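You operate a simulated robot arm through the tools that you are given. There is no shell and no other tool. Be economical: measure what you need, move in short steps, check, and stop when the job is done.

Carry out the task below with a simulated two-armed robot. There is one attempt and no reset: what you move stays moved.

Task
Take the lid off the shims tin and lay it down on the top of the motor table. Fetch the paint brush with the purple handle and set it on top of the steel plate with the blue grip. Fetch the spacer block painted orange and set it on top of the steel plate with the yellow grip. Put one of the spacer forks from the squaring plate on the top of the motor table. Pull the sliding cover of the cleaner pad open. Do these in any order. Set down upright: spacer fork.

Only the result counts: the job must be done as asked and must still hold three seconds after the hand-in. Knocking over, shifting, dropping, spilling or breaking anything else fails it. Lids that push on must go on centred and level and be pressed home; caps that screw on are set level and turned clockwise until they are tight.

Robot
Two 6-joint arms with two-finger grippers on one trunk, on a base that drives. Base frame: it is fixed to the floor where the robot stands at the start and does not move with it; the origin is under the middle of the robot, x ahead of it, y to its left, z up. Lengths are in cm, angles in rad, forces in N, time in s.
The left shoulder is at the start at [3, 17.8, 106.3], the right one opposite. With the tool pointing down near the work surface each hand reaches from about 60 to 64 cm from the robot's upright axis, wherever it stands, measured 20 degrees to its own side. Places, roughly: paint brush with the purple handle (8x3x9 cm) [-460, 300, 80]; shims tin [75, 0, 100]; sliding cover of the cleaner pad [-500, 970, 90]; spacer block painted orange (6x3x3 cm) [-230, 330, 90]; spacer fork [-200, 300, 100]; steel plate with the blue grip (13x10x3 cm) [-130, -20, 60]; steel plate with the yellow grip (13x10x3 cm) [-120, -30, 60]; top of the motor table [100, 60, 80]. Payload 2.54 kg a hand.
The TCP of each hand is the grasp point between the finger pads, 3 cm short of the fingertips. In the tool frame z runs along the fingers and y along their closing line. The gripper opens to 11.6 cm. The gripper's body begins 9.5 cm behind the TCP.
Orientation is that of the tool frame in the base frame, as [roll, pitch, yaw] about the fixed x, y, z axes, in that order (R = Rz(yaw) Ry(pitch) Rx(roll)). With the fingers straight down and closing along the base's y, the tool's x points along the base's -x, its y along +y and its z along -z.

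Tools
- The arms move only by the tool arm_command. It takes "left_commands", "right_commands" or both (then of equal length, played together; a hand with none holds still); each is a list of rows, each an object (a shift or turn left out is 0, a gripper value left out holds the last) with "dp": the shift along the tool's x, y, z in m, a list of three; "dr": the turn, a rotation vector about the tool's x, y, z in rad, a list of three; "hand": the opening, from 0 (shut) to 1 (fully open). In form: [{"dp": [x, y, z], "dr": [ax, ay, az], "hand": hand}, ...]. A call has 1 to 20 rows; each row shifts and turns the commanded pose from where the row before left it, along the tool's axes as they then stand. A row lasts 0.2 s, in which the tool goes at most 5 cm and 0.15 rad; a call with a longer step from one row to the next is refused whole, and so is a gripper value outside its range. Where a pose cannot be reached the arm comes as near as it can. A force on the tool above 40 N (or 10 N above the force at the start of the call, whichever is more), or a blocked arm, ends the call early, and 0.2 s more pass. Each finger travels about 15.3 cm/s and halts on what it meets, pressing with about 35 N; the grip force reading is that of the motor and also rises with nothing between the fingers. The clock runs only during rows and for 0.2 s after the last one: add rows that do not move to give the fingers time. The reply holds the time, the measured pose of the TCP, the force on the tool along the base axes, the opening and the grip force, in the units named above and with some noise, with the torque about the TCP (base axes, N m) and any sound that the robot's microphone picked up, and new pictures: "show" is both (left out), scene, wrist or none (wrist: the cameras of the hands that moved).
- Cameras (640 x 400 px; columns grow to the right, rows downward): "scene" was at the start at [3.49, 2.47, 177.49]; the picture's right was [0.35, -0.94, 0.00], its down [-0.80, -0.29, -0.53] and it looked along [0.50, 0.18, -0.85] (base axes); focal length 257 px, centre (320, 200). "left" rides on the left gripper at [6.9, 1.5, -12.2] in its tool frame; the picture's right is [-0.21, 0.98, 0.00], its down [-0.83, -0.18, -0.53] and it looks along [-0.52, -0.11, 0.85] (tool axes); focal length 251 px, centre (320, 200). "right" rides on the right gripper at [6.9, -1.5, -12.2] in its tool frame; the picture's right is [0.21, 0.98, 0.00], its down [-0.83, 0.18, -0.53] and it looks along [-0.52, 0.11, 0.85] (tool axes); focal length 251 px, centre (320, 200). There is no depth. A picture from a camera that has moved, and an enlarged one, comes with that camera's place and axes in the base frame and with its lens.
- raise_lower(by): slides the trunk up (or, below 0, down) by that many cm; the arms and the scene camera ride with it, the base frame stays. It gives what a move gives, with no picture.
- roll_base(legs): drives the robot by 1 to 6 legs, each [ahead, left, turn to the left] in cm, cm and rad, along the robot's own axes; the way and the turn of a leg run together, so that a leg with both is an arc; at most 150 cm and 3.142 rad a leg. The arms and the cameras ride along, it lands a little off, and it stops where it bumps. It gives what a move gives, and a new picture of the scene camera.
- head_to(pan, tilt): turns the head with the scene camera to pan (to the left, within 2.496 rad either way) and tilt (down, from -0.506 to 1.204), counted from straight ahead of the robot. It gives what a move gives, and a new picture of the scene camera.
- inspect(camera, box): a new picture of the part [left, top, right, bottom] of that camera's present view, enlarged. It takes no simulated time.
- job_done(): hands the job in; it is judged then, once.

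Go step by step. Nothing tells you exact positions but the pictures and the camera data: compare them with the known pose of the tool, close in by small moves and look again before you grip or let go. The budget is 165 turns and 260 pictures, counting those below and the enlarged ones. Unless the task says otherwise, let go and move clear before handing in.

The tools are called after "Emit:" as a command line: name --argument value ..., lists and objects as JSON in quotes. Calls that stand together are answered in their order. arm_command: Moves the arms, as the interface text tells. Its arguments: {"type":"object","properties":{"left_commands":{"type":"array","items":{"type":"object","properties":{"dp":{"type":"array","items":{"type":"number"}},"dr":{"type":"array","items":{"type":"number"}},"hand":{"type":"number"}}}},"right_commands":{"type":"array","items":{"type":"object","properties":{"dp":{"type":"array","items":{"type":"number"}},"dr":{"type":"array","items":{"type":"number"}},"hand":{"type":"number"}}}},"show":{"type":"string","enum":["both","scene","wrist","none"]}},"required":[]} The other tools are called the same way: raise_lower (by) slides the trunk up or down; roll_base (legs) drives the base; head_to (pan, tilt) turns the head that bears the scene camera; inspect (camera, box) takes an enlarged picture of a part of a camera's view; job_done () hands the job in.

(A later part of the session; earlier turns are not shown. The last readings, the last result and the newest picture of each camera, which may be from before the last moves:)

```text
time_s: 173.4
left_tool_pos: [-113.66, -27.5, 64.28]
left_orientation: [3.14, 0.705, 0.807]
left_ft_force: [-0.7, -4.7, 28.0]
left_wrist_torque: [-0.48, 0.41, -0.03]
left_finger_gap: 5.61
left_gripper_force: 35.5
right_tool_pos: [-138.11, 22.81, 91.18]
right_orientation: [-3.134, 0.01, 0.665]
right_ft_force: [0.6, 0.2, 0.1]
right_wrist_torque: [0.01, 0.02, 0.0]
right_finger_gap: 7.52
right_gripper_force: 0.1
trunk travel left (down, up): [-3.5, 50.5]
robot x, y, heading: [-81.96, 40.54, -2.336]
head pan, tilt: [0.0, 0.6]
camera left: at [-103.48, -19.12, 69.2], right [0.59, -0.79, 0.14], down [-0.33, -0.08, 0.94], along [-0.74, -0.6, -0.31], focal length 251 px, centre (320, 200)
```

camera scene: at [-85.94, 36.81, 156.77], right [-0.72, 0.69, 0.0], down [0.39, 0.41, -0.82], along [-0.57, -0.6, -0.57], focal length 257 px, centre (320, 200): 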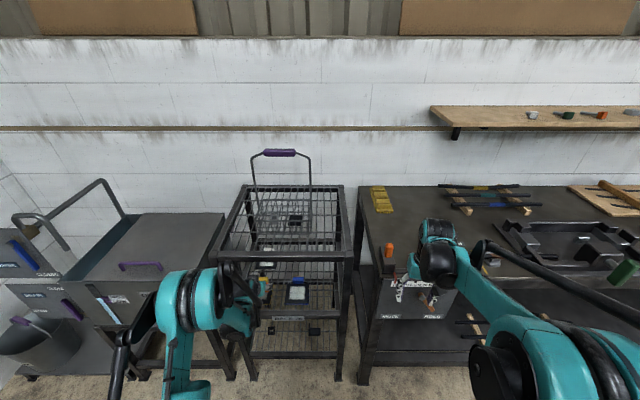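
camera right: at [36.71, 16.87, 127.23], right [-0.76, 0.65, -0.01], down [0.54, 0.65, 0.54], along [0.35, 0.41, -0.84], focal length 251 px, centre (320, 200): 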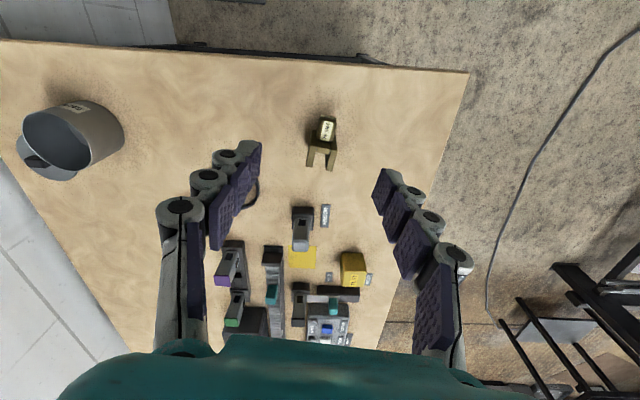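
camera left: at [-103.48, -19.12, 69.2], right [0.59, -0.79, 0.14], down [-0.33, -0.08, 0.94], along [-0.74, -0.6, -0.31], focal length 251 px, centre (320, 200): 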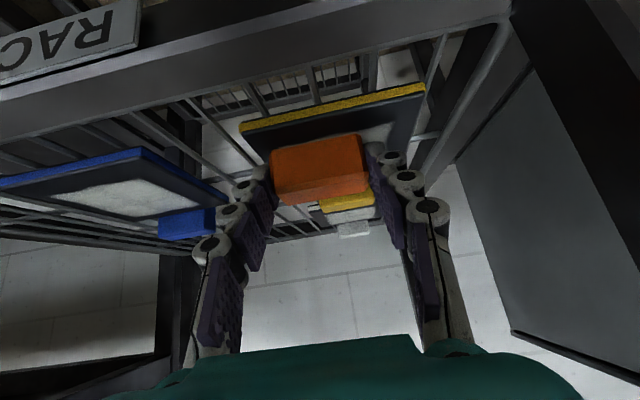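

Contact on the plate. I ease off slightly, open, and retreat along the tool axis.

Emit:
arm_command --left_commands '[{"dp": [-0.001, 0, -0.0015]}, {"hand": 0.6}, {"hand": 0.68}, {}, {"dp": [0, 0, -0.02]}, {"dp": [0, 0, -0.03]}, {"dp": [0, 0, -0.03]}, {"dp": [0, 0, -0.03]}, {}]' --show "both"

Emit:
inspect --camera "scene" --box '[200, 230, 360, 350]'

```text
time_s: 175.4
left_tool_pos: [-108.71, -22.43, 72.69]
left_orientation: [3.139, 0.7, 0.805]
left_ft_force: [-0.3, -0.7, -0.5]
left_wrist_torque: [-0.01, 0.02, 0.01]
left_finger_gap: 7.88
left_gripper_force: 0.1
right_tool_pos: [-138.12, 22.73, 90.95]
right_orientation: [-3.134, 0.005, 0.664]
right_ft_force: [-0.4, -0.4, 0.1]
right_wrist_torque: [-0.01, -0.01, 0.0]
right_finger_gap: 7.54
right_gripper_force: 0.1
trunk travel left (down, up): [-3.5, 50.5]
robot x, y, heading: [-81.8, 40.96, -2.34]
head pan, tilt: [0.0, 0.6]
camera scene: at [-85.95, 36.8, 156.77], right [-0.72, 0.69, 0.0], down [0.39, 0.41, -0.82], along [-0.57, -0.6, -0.57], focal length 257 px, centre (320, 200)
camera left: at [-98.63, -13.89, 77.64], right [0.59, -0.79, 0.14], down [-0.33, -0.08, 0.94], along [-0.73, -0.6, -0.31], focal length 251 px, centre (320, 200)
```

scene: 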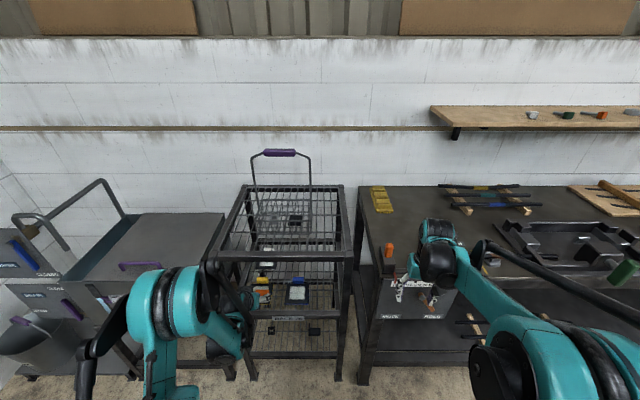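
left: 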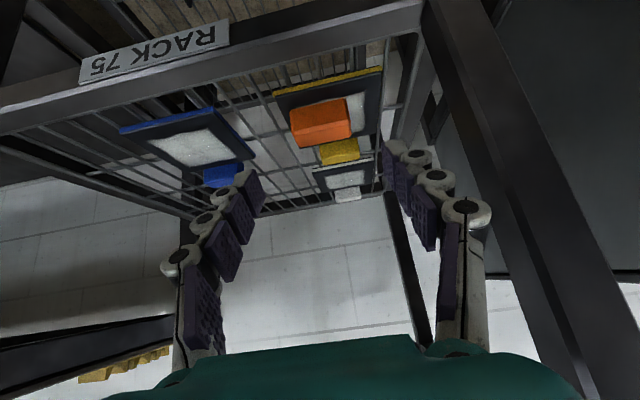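

```text
3.33 times, centred on (280, 290) of scene
camera zoom: at [-85.95, 36.8, 156.77], right [-0.72, 0.69, 0.0], down [0.39, 0.41, -0.82], along [-0.57, -0.6, -0.57], focal length 857 px, centre (453, -100)
```

zoom: 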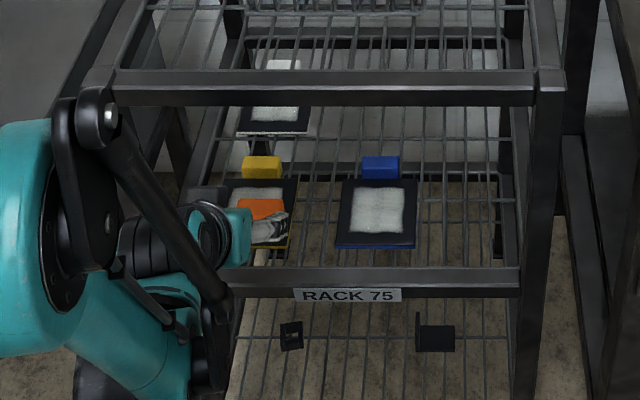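

The orange block rests on the yellow plate. I withdraw the left arm, back the base off and raise the trunk.

Emit:
arm_command --left_commands '[{"dp": [0.017, 0, -0.034]}, {"dp": [0.017, 0, -0.034]}, {"dp": [0.017, 0, -0.034]}, {"dp": [0.017, 0, -0.034]}, {}]' --show "none"

Emit:
roll_base --legs '[[-20, 0, -0.02]]'

Emit:
raise_lower --by 24

Emit:
roll_base --legs '[[0, -150, 0], [0, -150, 0], [0, -120, 0]]'

```text
time_s: 176.6
left_tool_pos: [-99.5, -12.74, 79.92]
left_orientation: [-3.141, 0.698, 0.805]
left_ft_force: [-1.1, 0.0, 1.0]
left_wrist_torque: [0.01, 0.0, 0.01]
left_finger_gap: 7.87
left_gripper_force: 0.1
left hand out of reach, approached as far as the arm can: row 2, 3, 4
right_tool_pos: [-138.15, 22.61, 91.04]
right_orientation: [-3.134, 0.006, 0.666]
right_ft_force: [-0.5, 0.5, 1.1]
right_wrist_torque: [0.02, -0.04, 0.0]
right_finger_gap: 7.54
right_gripper_force: 0.1
trunk travel left (down, up): [-3.5, 50.5]
robot x, y, heading: [-81.95, 40.7, -2.335]
head pan, tilt: [0.0, 0.6]
```

```text
time_s: 178.3
left_tool_pos: [-86.28, 2.47, 80.18]
left_orientation: [3.141, 0.697, 0.783]
left_ft_force: [0.8, -0.1, 1.0]
left_wrist_torque: [-0.02, 0.03, 0.02]
left_finger_gap: 7.88
left_gripper_force: 0.0
right_tool_pos: [-124.05, 38.77, 91.15]
right_orientation: [-3.136, 0.008, 0.644]
right_ft_force: [0.4, 0.8, 0.2]
right_wrist_torque: [-0.02, 0.0, 0.02]
right_finger_gap: 7.52
right_gripper_force: 0.0
trunk travel left (down, up): [-3.5, 50.5]
robot x, y, heading: [-67.85, 55.98, -2.357]
head pan, tilt: [0.0, 0.6]
camera scene: at [-71.51, 51.74, 156.78], right [-0.71, 0.71, 0.0], down [0.4, 0.4, -0.83], along [-0.59, -0.58, -0.56], focal length 257 px, centre (320, 200)
```

scene: 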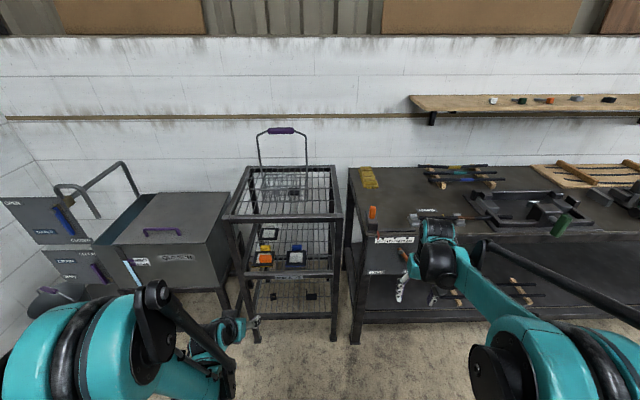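

```text
time_s: 180.8
left_tool_pos: [-86.35, 2.52, 104.01]
left_orientation: [-3.141, 0.697, 0.782]
left_ft_force: [0.4, -0.5, -0.4]
left_wrist_torque: [-0.03, -0.01, -0.02]
left_finger_gap: 7.88
left_gripper_force: 0.1
right_tool_pos: [-124.1, 38.85, 114.99]
right_orientation: [-3.135, 0.009, 0.641]
right_ft_force: [0.2, -0.3, 0.4]
right_wrist_torque: [0.0, -0.01, -0.02]
right_finger_gap: 7.53
right_gripper_force: 0.1
trunk travel left (down, up): [-27.5, 26.5]
robot x, y, heading: [-67.57, 55.86, -2.358]
head pan, tilt: [0.0, 0.6]
```

```text
time_s: 201.0
left_tool_pos: [-385.42, 299.33, 104.02]
left_orientation: [3.139, 0.696, 0.798]
left_ft_force: [1.3, 0.1, -0.5]
left_wrist_torque: [0.02, 0.0, 0.01]
left_finger_gap: 7.9
left_gripper_force: 0.1
right_tool_pos: [-423.79, 334.93, 114.98]
right_orientation: [-3.136, 0.008, 0.657]
right_ft_force: [-0.9, 0.0, -0.3]
right_wrist_torque: [-0.02, -0.01, -0.02]
right_finger_gap: 7.57
right_gripper_force: 0.2
trunk travel left (down, up): [-27.5, 26.5]
robot x, y, heading: [-367.27, 352.94, -2.342]
head pan, tilt: [0.0, 0.6]
camera scene: at [-371.47, 348.78, 180.77], right [-0.72, 0.7, 0.0], down [0.39, 0.41, -0.82], along [-0.58, -0.59, -0.57], focal length 257 px, centre (320, 200)
```

scene: 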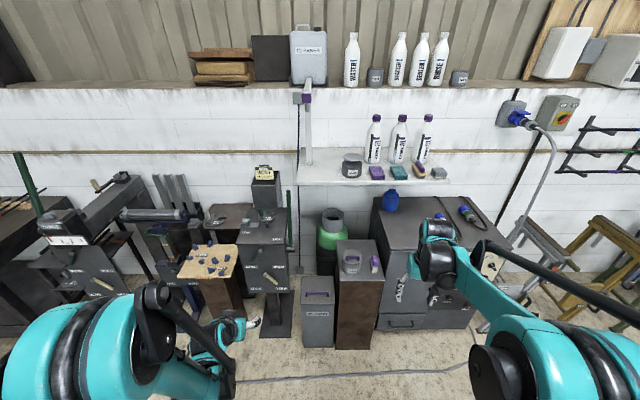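

I'm opposite the pedestals; a purple item stands at about (374,262). I zoom on it.

Emit:
inspect --camera "scene" --box '[320, 225, 420, 295]'

Emit:
inspect --camera "scene" --box '[290, 80, 490, 260]'

```text
5.71 times, centred on (370, 260) of scene
camera zoom: at [-371.47, 348.78, 180.77], right [-0.72, 0.7, 0.0], down [0.39, 0.41, -0.82], along [-0.58, -0.59, -0.57], focal length 1470 px, centre (34, -143)
```

zoom: 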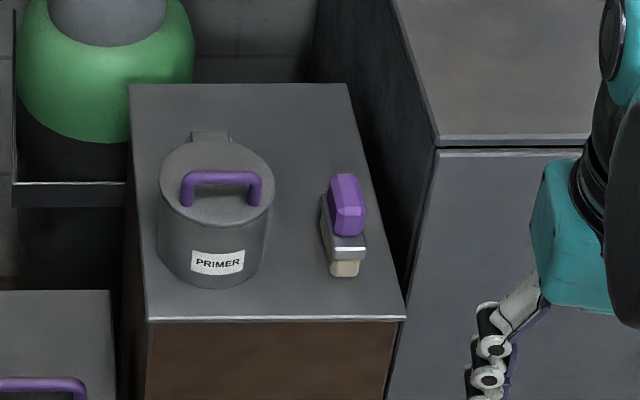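

```text
2.22 times, centred on (390, 170) of scene
camera zoom: at [-371.47, 348.78, 180.77], right [-0.72, 0.7, 0.0], down [0.39, 0.41, -0.82], along [-0.58, -0.59, -0.57], focal length 572 px, centre (164, 267)
```

zoom: 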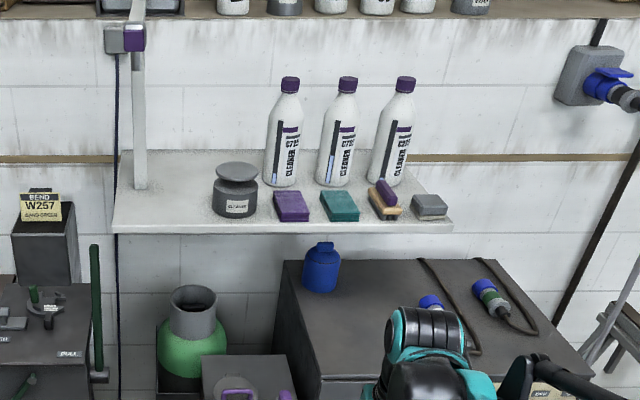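

The brush with the purple handle stands on the pedestal beside the primer pot, near (-456, 303, 78). I drive 22 cm closer and look with the right wrist camera.

Emit:
roll_base --legs '[[22, 0, 0]]'

Emit:
arm_command --right_commands '[{"dr": [0, 0, -0.14]}, {}]' --show "wrist"

Emit:
inspect --camera "scene" --box '[320, 250, 440, 340]'

```text
time_s: 202.7
left_tool_pos: [-400.99, 283.16, 104.03]
left_orientation: [3.141, 0.697, 0.799]
left_ft_force: [0.1, 0.6, 0.4]
left_wrist_torque: [-0.01, 0.0, -0.02]
left_finger_gap: 7.88
left_gripper_force: 0.1
right_tool_pos: [-439.41, 318.83, 115.04]
right_orientation: [-3.134, 0.006, 0.659]
right_ft_force: [-0.4, 0.9, -1.2]
right_wrist_torque: [0.04, 0.01, -0.03]
right_finger_gap: 7.54
right_gripper_force: 0.1
trunk travel left (down, up): [-27.5, 26.5]
robot x, y, heading: [-382.94, 336.81, -2.341]
head pan, tilt: [0.0, 0.6]
camera scene: at [-387.12, 332.61, 180.77], right [-0.72, 0.7, 0.0], down [0.39, 0.41, -0.82], along [-0.57, -0.59, -0.57], focal length 257 px, centre (320, 200)
```

scene: 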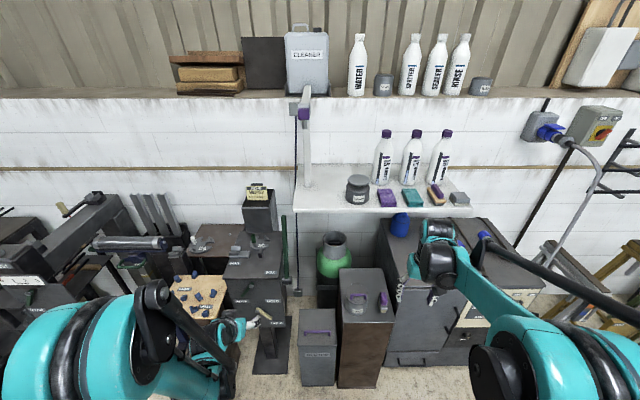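

```text
time_s: 203.3
left_tool_pos: [-400.88, 283.21, 103.98]
left_orientation: [-3.141, 0.697, 0.798]
left_ft_force: [-1.0, 0.2, 0.4]
left_wrist_torque: [-0.03, 0.02, -0.01]
left_finger_gap: 7.93
left_gripper_force: 0.0
right_tool_pos: [-439.41, 318.9, 115.01]
right_orientation: [-3.131, 0.006, 0.799]
right_ft_force: [0.8, 0.4, -1.0]
right_wrist_torque: [0.01, -0.03, -0.01]
right_finger_gap: 7.5
right_gripper_force: 0.1
trunk travel left (down, up): [-27.5, 26.5]
robot x, y, heading: [-382.74, 337.25, -2.34]
head pan, tilt: [0.0, 0.6]
camera right: at [-435.58, 324.97, 127.19], right [0.85, -0.53, -0.01], down [-0.44, -0.72, 0.54], along [-0.29, -0.45, -0.84], focal length 251 px, centre (320, 200)
```

right: 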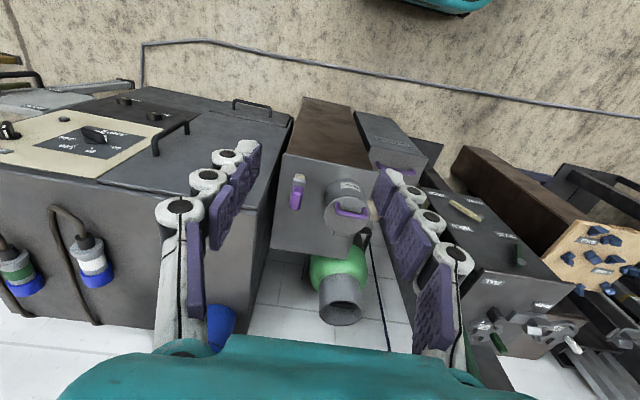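

```text
4.44 times, centred on (380, 295) of scene
camera zoom: at [-387.08, 332.64, 180.77], right [-0.72, 0.7, 0.0], down [0.39, 0.41, -0.82], along [-0.57, -0.59, -0.57], focal length 1143 px, centre (53, -222)
```

zoom: 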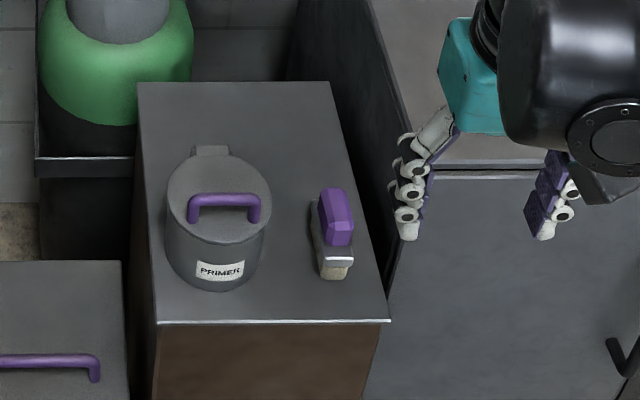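

Emit:
inspect --camera "right" --box '[260, 150, 380, 230]'

```text
5.00 times, centred on (320, 190) of right
camera zoom: at [-435.58, 324.97, 127.19], right [0.85, -0.53, -0.01], down [-0.44, -0.72, 0.54], along [-0.29, -0.45, -0.84], focal length 1257 px, centre (320, 250)
```

zoom: 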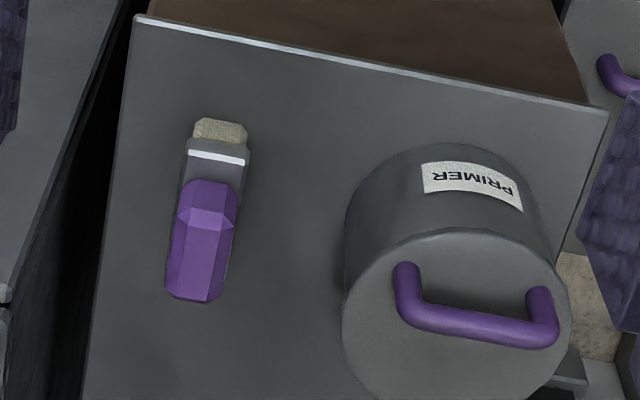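

The brush lies on its flat base with the purple handle on top; handle centre ≈ (-456.6, 302.4, 79), rotated ~4.5°. I raise the left hand, lower the trunk 10 cm, move 3 cm closer and tilt the right hand.

Emit:
arm_command --left_commands '[{"dp": [-0.03, 0, -0.035]}, {"dp": [-0.03, 0, -0.035]}, {"dp": [-0.03, 0, -0.035]}, {}, {}, {}, {}]' --right_commands '[{"dr": [0, 0, -0.08]}, {"dr": [0, -0.14, 0], "hand": 0.5}, {"dr": [0, -0.14, 0]}, {"dr": [0, -0.14, 0]}, {"dr": [0, -0.14, 0]}, {"dr": [0, -0.14, 0]}, {}]' --show "none"

Emit:
raise_lower --by -10

Emit:
roll_base --legs '[[3, 0, 0]]'

Emit:
inspect --camera "right" --box '[0, 0, 640, 400]'

```text
time_s: 204.9
left_tool_pos: [-400.83, 283.12, 118.03]
left_orientation: [-3.14, 0.695, 0.799]
left_ft_force: [0.4, -0.2, 0.0]
left_wrist_torque: [0.02, -0.03, 0.02]
left_finger_gap: 7.87
left_gripper_force: 0.0
right_tool_pos: [-439.39, 318.86, 115.0]
right_orientation: [-3.129, 0.706, 0.887]
right_ft_force: [-0.4, -0.4, 1.6]
right_wrist_torque: [-0.02, 0.0, 0.03]
right_finger_gap: 5.8
right_gripper_force: 0.0
trunk travel left (down, up): [-27.5, 26.5]
robot x, y, heading: [-383.1, 336.37, -2.336]
head pan, tilt: [0.0, 0.6]
```

```text
time_s: 206.2
left_tool_pos: [-400.69, 283.22, 107.94]
left_orientation: [-3.141, 0.697, 0.8]
left_ft_force: [-0.7, 0.0, 1.1]
left_wrist_torque: [0.03, 0.0, 0.0]
left_finger_gap: 7.91
left_gripper_force: 0.0
right_tool_pos: [-439.33, 319.0, 105.1]
right_orientation: [-3.13, 0.706, 0.887]
right_ft_force: [-0.1, 0.6, 0.6]
right_wrist_torque: [0.01, 0.02, 0.01]
right_finger_gap: 5.8
right_gripper_force: 0.1
trunk travel left (down, up): [-17.5, 36.5]
robot x, y, heading: [-382.82, 336.92, -2.343]
head pan, tilt: [0.0, 0.6]
```

```text
time_s: 207.1
left_tool_pos: [-403.0, 281.04, 107.89]
left_orientation: [-3.141, 0.696, 0.8]
left_ft_force: [0.1, 0.1, -0.3]
left_wrist_torque: [0.0, 0.0, -0.01]
left_finger_gap: 7.88
left_gripper_force: 0.1
right_tool_pos: [-441.42, 316.72, 104.89]
right_orientation: [-3.129, 0.706, 0.885]
right_ft_force: [0.2, -0.3, -0.7]
right_wrist_torque: [-0.01, -0.06, 0.0]
right_finger_gap: 5.79
right_gripper_force: 0.0
trunk travel left (down, up): [-17.5, 36.5]
robot x, y, heading: [-385.14, 334.57, -2.339]
head pan, tilt: [0.0, 0.6]
camera scene: at [-389.25, 330.41, 170.76], right [-0.72, 0.7, 0.0], down [0.39, 0.41, -0.82], along [-0.57, -0.59, -0.57], focal length 257 px, centre (320, 200)
```

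scene: 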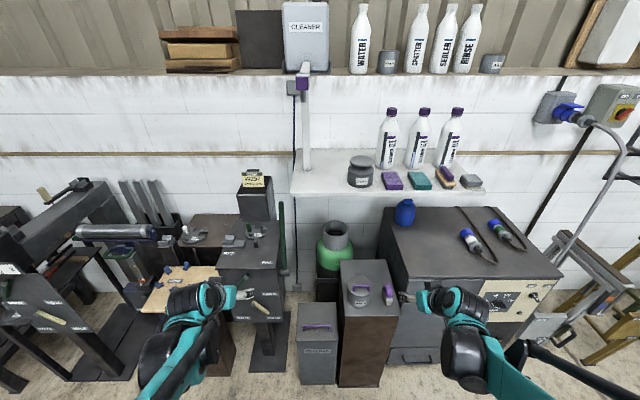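

```text
1.00 times, centred on (320, 200) of right (not enlarged: the box is as wide or as high as the picture)
camera zoom: at [-434.24, 327.89, 109.8], right [0.86, -0.5, -0.15], down [-0.04, -0.34, 0.94], along [-0.52, -0.8, -0.31], focal length 251 px, centre (320, 200)
```

zoom: 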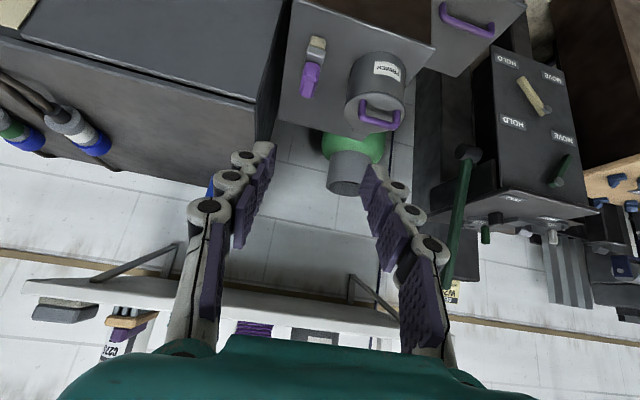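

The handle is at about (-456.3, 302.6, 79). I approach to ~8 cm above it.

Emit:
arm_command --right_commands '[{"dp": [-0.0072, -0.0046, 0.0428], "hand": 0.45}, {"dp": [-0.0072, -0.0046, 0.0428]}, {"dp": [-0.0072, -0.0046, 0.0428]}, {"dp": [-0.0072, -0.0046, 0.0428]}, {"dp": [-0.0072, -0.0046, 0.0428]}, {"dp": [-0.0072, -0.0046, 0.0428]}, {}]' --show "both"

Emit:
inspect --camera "scene" --box '[320, 250, 440, 340]'

```text
time_s: 208.7
left_tool_pos: [-402.81, 281.19, 107.97]
left_orientation: [3.141, 0.698, 0.8]
left_ft_force: [0.1, 0.2, 0.3]
left_wrist_torque: [0.02, 0.0, -0.01]
left_finger_gap: 7.88
left_gripper_force: 0.2
right_tool_pos: [-456.36, 303.22, 88.34]
right_orientation: [-3.128, 0.706, 0.886]
right_ft_force: [-0.1, -0.2, 0.4]
right_wrist_torque: [0.01, 0.01, -0.01]
right_finger_gap: 5.23
right_gripper_force: 0.1
trunk travel left (down, up): [-17.5, 36.5]
robot x, y, heading: [-384.99, 334.55, -2.341]
head pan, tilt: [0.0, 0.6]
camera scene: at [-388.98, 330.65, 170.78], right [-0.72, 0.7, 0.0], down [0.39, 0.41, -0.83], along [-0.58, -0.59, -0.56], focal length 257 px, centre (320, 200)
camera right: at [-449.15, 314.36, 93.2], right [0.85, -0.5, -0.15], down [-0.03, -0.34, 0.94], along [-0.52, -0.8, -0.31], focal length 251 px, centre (320, 200)
```

scene: 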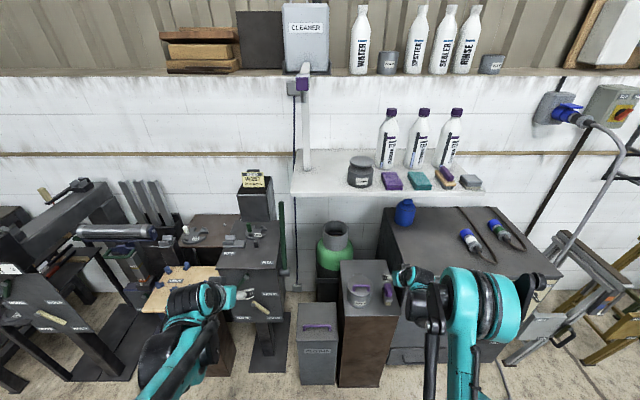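
right: 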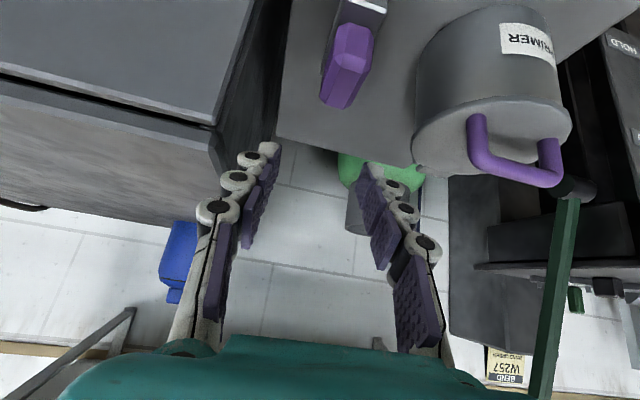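

```text
4.44 times, centred on (380, 295) of scene
camera zoom: at [-388.98, 330.65, 170.78], right [-0.72, 0.7, 0.0], down [0.39, 0.41, -0.83], along [-0.58, -0.59, -0.56], focal length 1143 px, centre (53, -222)
```

zoom: 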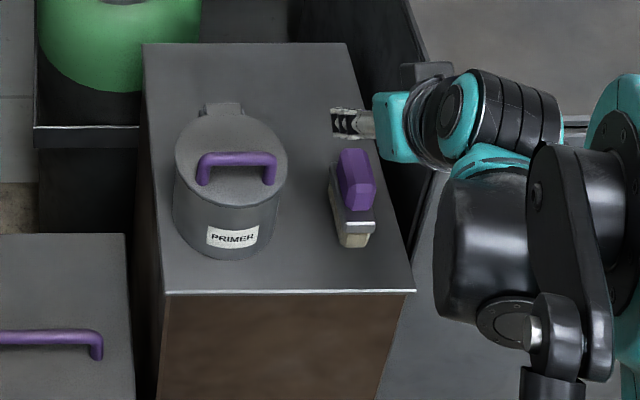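

Refined: handle top at (-455.7, 303.3, 82). I correct by half a centimetre, go down and look before closing.

Emit:
arm_command --right_commands '[{"dp": [0.008, 0.0045, -0.006]}, {"dp": [0.0165, 0, 0.0197]}, {"dp": [0.0165, 0, 0.0197]}, {"dp": [0.0165, 0, 0.0197]}, {}]' --show "wrist"

Emit:
inspect --camera "scene" --box '[320, 250, 440, 340]'

```text
time_s: 209.9
left_tool_pos: [-402.88, 281.11, 107.94]
left_orientation: [-3.141, 0.7, 0.8]
left_ft_force: [0.3, -0.2, -0.4]
left_wrist_torque: [-0.02, 0.0, 0.02]
left_finger_gap: 7.89
left_gripper_force: 0.0
right_tool_pos: [-455.57, 303.8, 80.31]
right_orientation: [-3.13, 0.707, 0.888]
right_ft_force: [0.1, -0.5, 0.9]
right_wrist_torque: [0.01, -0.01, 0.02]
right_finger_gap: 5.2
right_gripper_force: 0.0
trunk travel left (down, up): [-17.5, 36.5]
robot x, y, heading: [-384.97, 334.81, -2.342]
head pan, tilt: [0.0, 0.6]
camera right: at [-448.28, 314.92, 85.11], right [0.85, -0.5, -0.15], down [-0.03, -0.34, 0.94], along [-0.52, -0.8, -0.31], focal length 251 px, centre (320, 200)
```

right: 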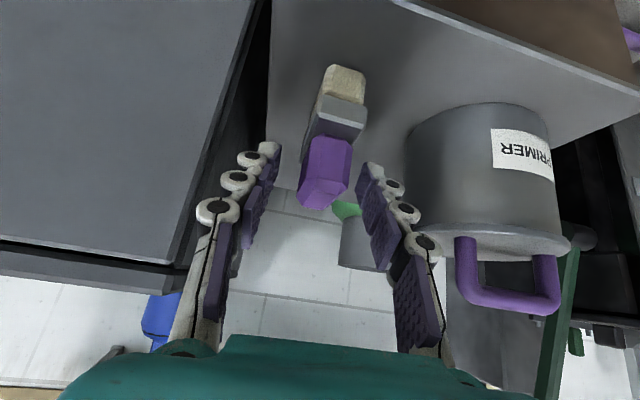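

```text
4.44 times, centred on (380, 295) of scene
camera zoom: at [-389.01, 330.62, 170.78], right [-0.72, 0.7, 0.0], down [0.39, 0.41, -0.83], along [-0.58, -0.59, -0.56], focal length 1143 px, centre (53, -222)
```

zoom: 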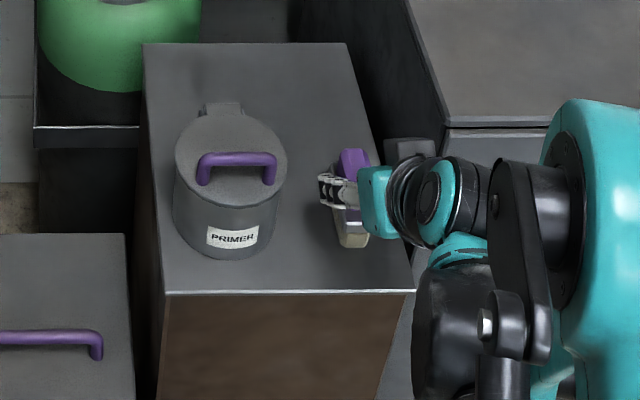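

The fingers straddle the handle. I close.

Emit:
arm_command --right_commands '[{"hand": 0.25}, {"hand": 0.0}, {}, {}, {}]' --show "none"

Emit:
arm_command --right_commands '[{"dp": [-0.0064, 0, -0.0077]}, {"dp": [-0.0128, 0, -0.0153]}, {"dp": [-0.0192, 0, -0.023]}, {"dp": [-0.0192, 0, -0.023]}, {"dp": [-0.0192, 0, -0.023]}, {}]' --show "both"

```text
time_s: 211.1
left_tool_pos: [-402.85, 281.07, 107.93]
left_orientation: [3.14, 0.698, 0.799]
left_ft_force: [0.2, 0.0, 0.5]
left_wrist_torque: [-0.03, -0.02, 0.0]
left_finger_gap: 7.89
left_gripper_force: 0.1
right_tool_pos: [-455.61, 303.74, 80.31]
right_orientation: [-3.128, 0.705, 0.887]
right_ft_force: [0.1, -0.4, 0.3]
right_wrist_torque: [0.02, -0.04, 0.02]
right_finger_gap: 2.5
right_gripper_force: 34.9
trunk travel left (down, up): [-17.5, 36.5]
robot x, y, heading: [-385.02, 334.47, -2.344]
head pan, tilt: [0.0, 0.6]
```

```text
time_s: 212.5
left_tool_pos: [-402.87, 281.11, 107.99]
left_orientation: [3.14, 0.696, 0.799]
left_ft_force: [-0.3, -0.4, -0.3]
left_wrist_torque: [-0.02, -0.03, -0.02]
left_finger_gap: 7.88
left_gripper_force: 0.0
right_tool_pos: [-455.42, 303.76, 92.66]
right_orientation: [-3.13, 0.705, 0.884]
right_ft_force: [0.1, -0.4, -1.2]
right_wrist_torque: [0.01, -0.03, 0.0]
right_finger_gap: 2.52
right_gripper_force: 35.2
trunk travel left (down, up): [-17.5, 36.5]
robot x, y, heading: [-384.63, 334.73, -2.343]
head pan, tilt: [0.0, 0.6]
camera scene: at [-389.15, 330.56, 170.77], right [-0.72, 0.7, 0.0], down [0.39, 0.41, -0.82], along [-0.57, -0.59, -0.57], focal length 257 px, centre (320, 200)
camera right: at [-448.17, 314.94, 97.5], right [0.85, -0.5, -0.15], down [-0.03, -0.34, 0.94], along [-0.52, -0.8, -0.31], focal length 251 px, centre (320, 200)
```

scene: 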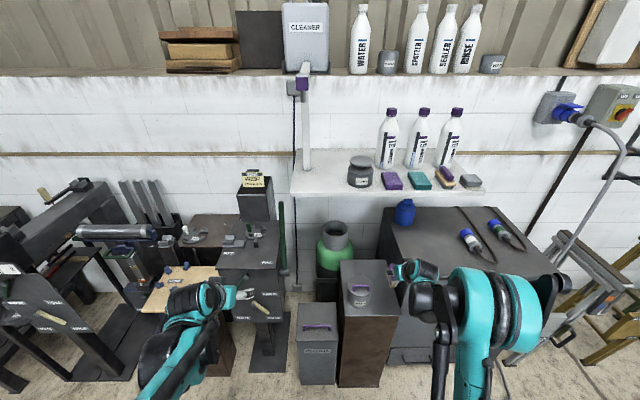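
right: 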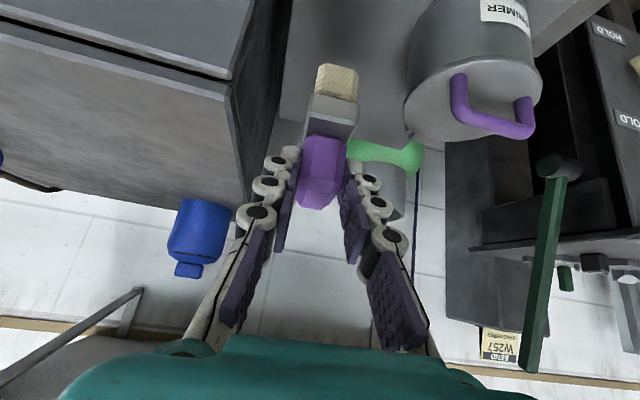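

The brush is held, but this tilt would leave little clearance under the trolley's top rail. I set it back down and regrip with a flatter hand.

Emit:
arm_command --right_commands '[{"dp": [0.0192, 0, 0.023]}, {"dp": [0.0192, 0, 0.023]}, {"dp": [0.0192, 0, 0.023]}, {"dp": [0.0128, 0, 0.0153]}, {"dp": [0.005, 0, 0.006]}, {"dp": [0.0012, 0, 0.0015]}, {"dp": [0.0012, 0, 0.0015]}, {}]' --show "none"

```text
time_s: 214.3
left_tool_pos: [-402.87, 281.09, 107.94]
left_orientation: [3.141, 0.695, 0.799]
left_ft_force: [0.3, 0.5, 0.5]
left_wrist_torque: [-0.01, 0.0, -0.01]
left_finger_gap: 7.86
left_gripper_force: 0.1
right_tool_pos: [-455.56, 303.9, 80.42]
right_orientation: [-3.129, 0.705, 0.888]
right_ft_force: [1.0, 0.4, -1.1]
right_wrist_torque: [0.01, -0.04, 0.01]
right_finger_gap: 2.48
right_gripper_force: 34.8
trunk travel left (down, up): [-17.5, 36.5]
robot x, y, heading: [-384.7, 334.81, -2.34]
head pan, tilt: [0.0, 0.6]
```

Emit:
arm_command --right_commands '[{"dp": [0.0006, 0, 0.0008]}, {"dp": [0.0006, 0, 0.0008]}, {"dp": [0.0006, 0, 0.0008]}, {}, {"hand": 0.25}, {"hand": 0.4}, {}, {"dr": [0, -0.12, 0]}, {"dr": [0, -0.12, 0]}, {"dr": [0, -0.12, 0]}, {}]' --show "wrist"

Emit:
inspect --camera "scene" --box '[320, 250, 440, 340]'

```text
time_s: 216.7
left_tool_pos: [-402.89, 281.12, 107.98]
left_orientation: [3.142, 0.698, 0.799]
left_ft_force: [0.0, -0.2, -0.3]
left_wrist_torque: [0.01, 0.0, 0.01]
left_finger_gap: 7.89
left_gripper_force: 0.0
right_tool_pos: [-457.41, 302.65, 80.82]
right_orientation: [-3.124, 1.065, 0.895]
right_ft_force: [0.3, 0.1, 0.5]
right_wrist_torque: [0.01, 0.0, -0.02]
right_finger_gap: 4.63
right_gripper_force: 0.1
right hand out of reach, approached as far as the arm can: row 10
trunk travel left (down, up): [-17.5, 36.5]
robot x, y, heading: [-385.01, 334.42, -2.337]
head pan, tilt: [0.0, 0.6]
camera right: at [-449.63, 314.62, 80.77], right [0.82, -0.54, -0.2], down [0.19, -0.07, 0.98], along [-0.54, -0.84, 0.05], focal length 251 px, centre (320, 200)
```

right: 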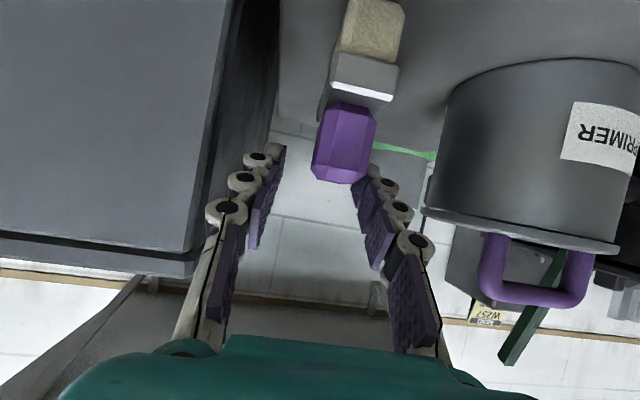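

```text
4.44 times, centred on (380, 295) of scene
camera zoom: at [-389.03, 330.61, 170.78], right [-0.72, 0.7, 0.0], down [0.39, 0.41, -0.83], along [-0.58, -0.59, -0.56], focal length 1143 px, centre (53, -222)
```

zoom: 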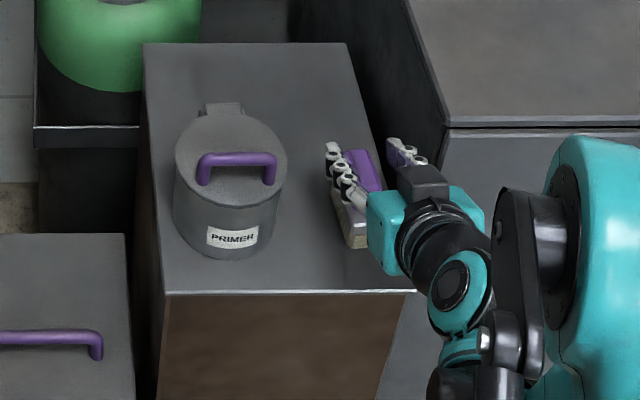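

Too folded at this distance. I back the base 10 cm (fingers slide out along the handle) and re-approach.

Emit:
roll_base --legs '[[-10, 0, 0]]'

Emit:
arm_command --right_commands '[{}]' --show "wrist"

Emit:
inspect --camera "scene" --box '[320, 230, 440, 320]'

```text
time_s: 217.8
left_tool_pos: [-395.65, 288.36, 108.07]
left_orientation: [3.141, 0.697, 0.803]
left_ft_force: [-0.4, 0.5, 0.6]
left_wrist_torque: [-0.06, 0.02, 0.01]
left_finger_gap: 7.88
left_gripper_force: 0.0
right_tool_pos: [-450.17, 309.89, 81.05]
right_orientation: [-3.123, 1.065, 0.897]
right_ft_force: [0.4, 0.7, -0.1]
right_wrist_torque: [0.02, -0.04, 0.0]
right_finger_gap: 4.63
right_gripper_force: 0.0
trunk travel left (down, up): [-17.5, 36.5]
robot x, y, heading: [-378.07, 341.76, -2.343]
head pan, tilt: [0.0, 0.6]
camera scene: at [-381.91, 337.98, 170.78], right [-0.72, 0.7, 0.0], down [0.39, 0.41, -0.83], along [-0.57, -0.59, -0.56], focal length 257 px, centre (320, 200)
```

scene: 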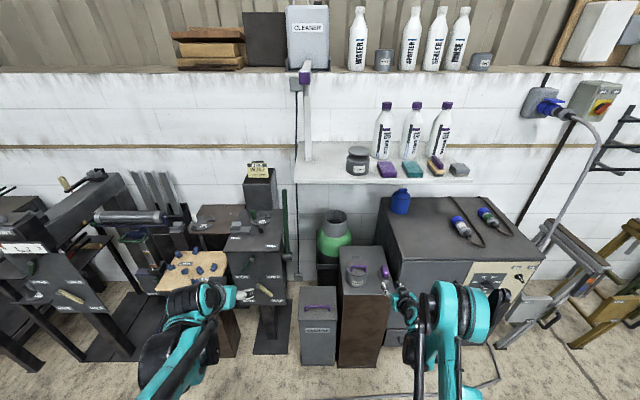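

```text
time_s: 218.2
left_tool_pos: [-395.69, 288.16, 107.92]
left_orientation: [3.141, 0.698, 0.801]
left_ft_force: [0.0, -0.7, -0.5]
left_wrist_torque: [0.02, 0.01, -0.02]
left_finger_gap: 7.9
left_gripper_force: 0.1
right_tool_pos: [-450.31, 309.86, 80.82]
right_orientation: [-3.124, 1.062, 0.9]
right_ft_force: [-0.8, -0.2, -0.7]
right_wrist_torque: [0.02, 0.03, -0.02]
right_finger_gap: 4.65
right_gripper_force: 0.0
trunk travel left (down, up): [-17.5, 36.5]
robot x, y, heading: [-377.89, 341.92, -2.339]
head pan, tilt: [0.0, 0.6]
camera right: at [-442.58, 321.7, 80.77], right [0.82, -0.54, -0.2], down [0.19, -0.07, 0.98], along [-0.54, -0.84, 0.04], focal length 251 px, centre (320, 200)
```

right: 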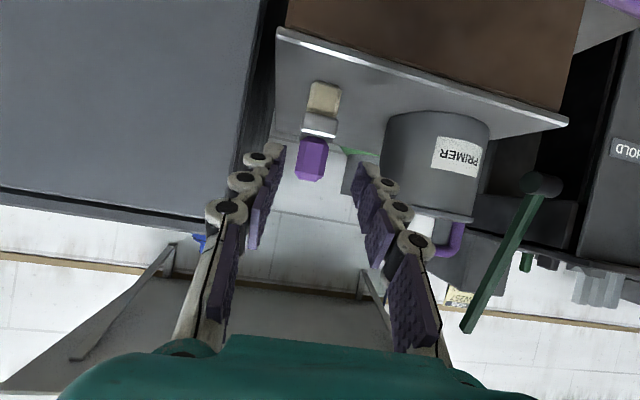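

```text
4.44 times, centred on (380, 275) of scene
camera zoom: at [-382.04, 337.85, 170.77], right [-0.72, 0.7, 0.0], down [0.39, 0.41, -0.83], along [-0.57, -0.59, -0.56], focal length 1143 px, centre (53, -133)
```

zoom: 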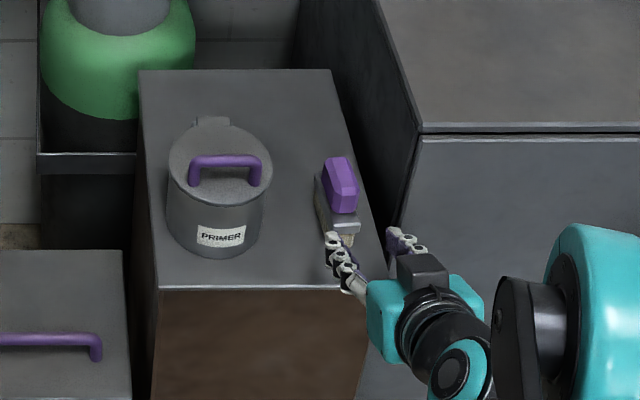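

The brush is undisturbed. I slide in 8 cm and grip again.

Emit:
arm_command --right_commands '[{"dp": [-0.0118, -0.001, 0.0239]}, {"dp": [-0.0118, -0.001, 0.0239]}, {"dp": [-0.0118, -0.001, 0.0239]}, {}]' --show "wrist"

```text
time_s: 219.2
left_tool_pos: [-395.79, 288.27, 107.93]
left_orientation: [-3.141, 0.698, 0.801]
left_ft_force: [-0.6, 0.0, 0.2]
left_wrist_torque: [-0.01, 0.0, -0.01]
left_finger_gap: 7.9
left_gripper_force: 0.1
right_tool_pos: [-455.63, 303.87, 80.3]
right_orientation: [-3.123, 1.064, 0.897]
right_ft_force: [-0.4, 0.1, 0.1]
right_wrist_torque: [0.0, 0.02, 0.01]
right_finger_gap: 4.65
right_gripper_force: 0.0
trunk travel left (down, up): [-17.5, 36.5]
robot x, y, heading: [-378.18, 342.15, -2.34]
head pan, tilt: [0.0, 0.6]
camera right: at [-447.83, 315.63, 80.3], right [0.82, -0.54, -0.2], down [0.19, -0.07, 0.98], along [-0.54, -0.84, 0.04], focal length 251 px, centre (320, 200)
```

right: 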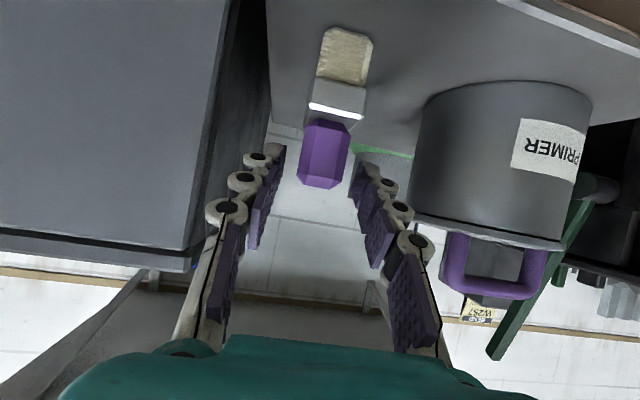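

Emit:
arm_command --right_commands '[{"hand": 0.2}, {"hand": 0.0}, {}, {}, {"dp": [-0.0087, 0, -0.0049]}, {"dp": [-0.0175, 0, -0.0097]}, {"dp": [-0.026, 0, -0.0146]}, {"dp": [-0.026, 0, -0.0146]}, {"dp": [-0.026, 0, -0.0146]}, {}]' --show "both"

```text
time_s: 221.4
left_tool_pos: [-395.72, 288.31, 107.98]
left_orientation: [3.141, 0.697, 0.801]
left_ft_force: [0.0, 0.2, -0.2]
left_wrist_torque: [-0.02, 0.0, 0.02]
left_finger_gap: 7.87
left_gripper_force: 0.1
right_tool_pos: [-455.61, 303.65, 92.23]
right_orientation: [-3.125, 1.062, 0.896]
right_ft_force: [0.0, 1.1, -1.6]
right_wrist_torque: [0.03, 0.01, 0.02]
right_finger_gap: 2.47
right_gripper_force: 34.5
trunk travel left (down, up): [-17.5, 36.5]
robot x, y, heading: [-378.18, 342.05, -2.338]
head pan, tilt: [0.0, 0.6]
camera scene: at [-382.14, 337.78, 170.76], right [-0.72, 0.7, 0.0], down [0.39, 0.41, -0.82], along [-0.57, -0.59, -0.57], focal length 257 px, centre (320, 200)
camera right: at [-447.93, 315.52, 92.19], right [0.82, -0.54, -0.2], down [0.19, -0.07, 0.98], along [-0.54, -0.84, 0.04], focal length 251 px, centre (320, 200)
```

scene: 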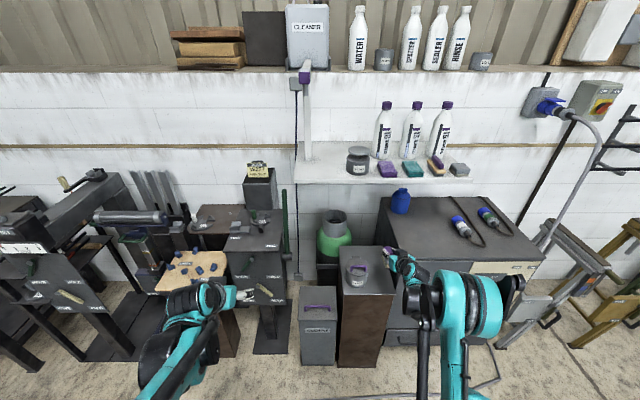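
right: 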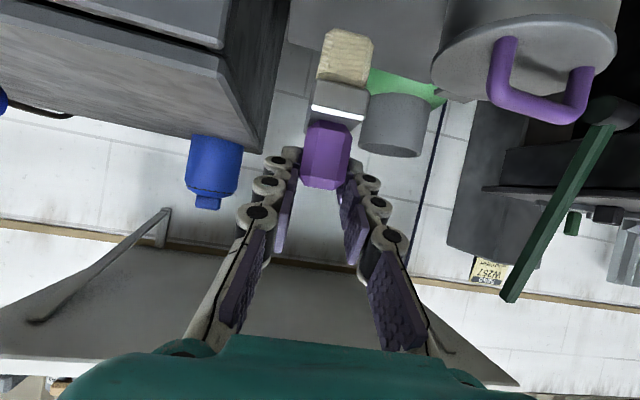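

Brush held with a flatter hand. I back off, tuck the arm and strafe back to the trolley.

Emit:
roll_base --legs '[[-15, 0, -0.016]]'

Emit:
arm_command --right_commands '[{"dp": [0.018, 0, -0.033]}, {"dp": [0.018, 0, -0.033]}, {"dp": [0.018, 0, -0.033]}, {"dp": [0.018, 0, -0.033]}, {}]' --show "none"

Emit:
roll_base --legs '[[0, 150, 0], [0, 150, 0], [0, 150, 0]]'

```text
time_s: 222.8
left_tool_pos: [-386.04, 299.33, 107.98]
left_orientation: [-3.141, 0.7, 0.785]
left_ft_force: [0.4, -0.1, 0.8]
left_wrist_torque: [-0.04, 0.01, -0.01]
left_finger_gap: 7.9
left_gripper_force: 0.1
right_tool_pos: [-445.68, 315.74, 92.38]
right_orientation: [-3.124, 1.065, 0.88]
right_ft_force: [0.5, 0.3, -0.7]
right_wrist_torque: [0.05, -0.01, -0.02]
right_finger_gap: 2.48
right_gripper_force: 35.2
trunk travel left (down, up): [-17.5, 36.5]
robot x, y, heading: [-367.37, 352.87, -2.351]
head pan, tilt: [0.0, 0.6]
camera scene: at [-371.45, 348.76, 170.78], right [-0.71, 0.71, 0.0], down [0.4, 0.4, -0.83], along [-0.58, -0.58, -0.56], focal length 257 px, centre (320, 200)
```

scene: 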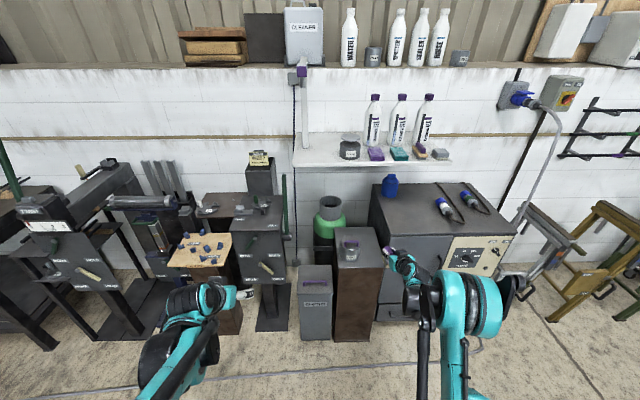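

```text
time_s: 224.0
left_tool_pos: [-386.15, 299.36, 107.87]
left_orientation: [-3.141, 0.697, 0.787]
left_ft_force: [-0.6, -0.8, 0.2]
left_wrist_torque: [-0.02, -0.02, 0.01]
left_finger_gap: 7.86
left_gripper_force: 0.1
right_tool_pos: [-435.82, 326.99, 92.42]
right_orientation: [-3.124, 1.063, 0.88]
right_ft_force: [-0.6, 0.6, -0.6]
right_wrist_torque: [-0.01, -0.04, -0.02]
right_finger_gap: 2.48
right_gripper_force: 35.3
trunk travel left (down, up): [-17.5, 36.5]
robot x, y, heading: [-367.43, 352.82, -2.356]
head pan, tilt: [0.0, 0.6]
```

```text
time_s: 245.6
left_tool_pos: [-73.28, -26.39, 108.01]
left_orientation: [3.141, 0.696, 0.762]
left_ft_force: [0.0, 0.3, 0.0]
left_wrist_torque: [0.01, 0.04, -0.01]
left_finger_gap: 7.89
left_gripper_force: 0.1
right_tool_pos: [-122.48, 2.35, 92.39]
right_orientation: [-3.124, 1.062, 0.857]
right_ft_force: [-0.4, -0.4, -0.8]
right_wrist_torque: [0.04, 0.0, 0.0]
right_finger_gap: 2.5
right_gripper_force: 34.8
trunk travel left (down, up): [-17.5, 36.5]
robot x, y, heading: [-53.27, 26.24, -2.377]
head pan, tilt: [0.0, 0.6]
camera scene: at [-57.78, 22.52, 170.77], right [-0.69, 0.72, 0.0], down [0.41, 0.39, -0.82], along [-0.6, -0.57, -0.57], focal length 257 px, centre (320, 200)
```

scene: 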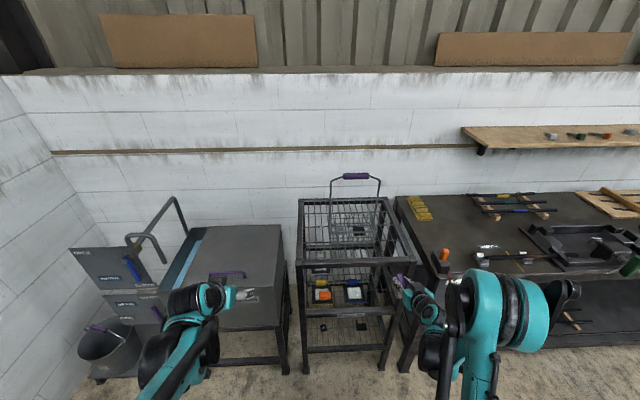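

Back at the trolley; the orange block still sits on the yellow plate. I shift left 11.5 cm, lower the trunk fully and view the blue plate.

Emit:
roll_base --legs '[[0, 11.5, 0.02]]'

Emit:
raise_lower --by -17

Emit:
inspect --camera "right" --box '[0, 0, 640, 400]'

Emit:
inspect --camera "scene" --box '[280, 240, 440, 360]'

```text
time_s: 246.8
left_tool_pos: [-64.37, -35.16, 107.88]
left_orientation: [-3.14, 0.698, 0.778]
left_ft_force: [0.2, 0.4, -0.8]
left_wrist_torque: [0.04, 0.05, -0.07]
left_finger_gap: 7.9
left_gripper_force: 0.0
right_tool_pos: [-114.03, -7.22, 92.45]
right_orientation: [-3.123, 1.064, 0.877]
right_ft_force: [0.4, -0.3, -1.4]
right_wrist_torque: [0.05, -0.04, -0.04]
right_finger_gap: 2.49
right_gripper_force: 35.1
trunk travel left (down, up): [-17.5, 36.5]
robot x, y, heading: [-45.59, 18.73, -2.363]
head pan, tilt: [0.0, 0.6]
camera scene: at [-49.56, 14.06, 170.77], right [-0.7, 0.71, 0.0], down [0.4, 0.4, -0.82], along [-0.59, -0.58, -0.57], focal length 257 px, centre (320, 200)
```

scene: 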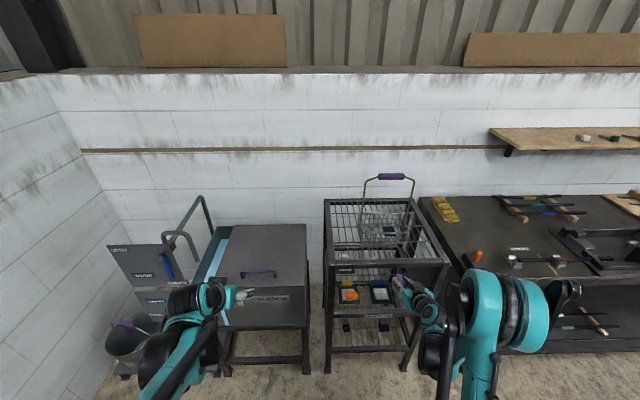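

```text
time_s: 248.7
left_tool_pos: [-64.49, -34.94, 91.05]
left_orientation: [3.141, 0.696, 0.78]
left_ft_force: [0.0, 0.3, 0.1]
left_wrist_torque: [-0.04, -0.03, 0.01]
left_finger_gap: 7.92
left_gripper_force: 0.1
right_tool_pos: [-114.08, -7.02, 75.47]
right_orientation: [-3.124, 1.063, 0.875]
right_ft_force: [0.0, 0.5, -1.3]
right_wrist_torque: [0.0, -0.03, 0.01]
right_finger_gap: 2.48
right_gripper_force: 35.0
trunk travel left (down, up): [-0.5, 53.5]
robot x, y, heading: [-45.69, 17.86, -2.362]
head pan, tilt: [0.0, 0.6]
```

```text
1.00 times, centred on (320, 200) of right (not enlarged: the box is as wide or as high as the picture)
camera zoom: at [-106.08, 4.66, 75.38], right [0.81, -0.56, -0.2], down [0.19, -0.07, 0.98], along [-0.56, -0.83, 0.04], focal length 251 px, centre (320, 200)
```

zoom: 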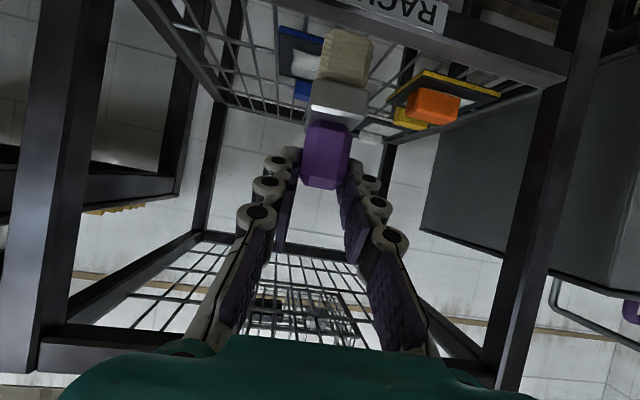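

```text
3.33 times, centred on (360, 300) of scene
camera zoom: at [-49.71, 14.23, 153.79], right [-0.7, 0.71, 0.0], down [0.4, 0.4, -0.83], along [-0.59, -0.58, -0.57], focal length 857 px, centre (187, -133)
```

zoom: 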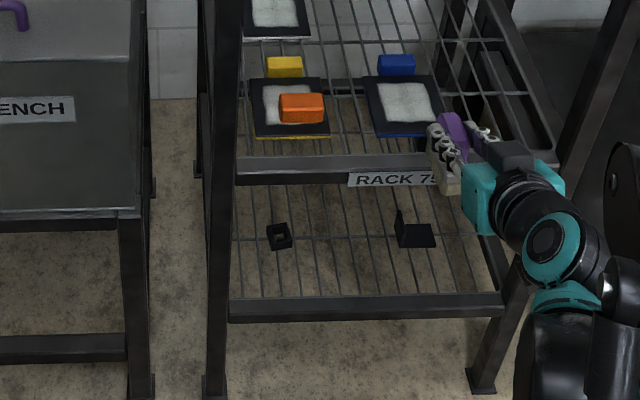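

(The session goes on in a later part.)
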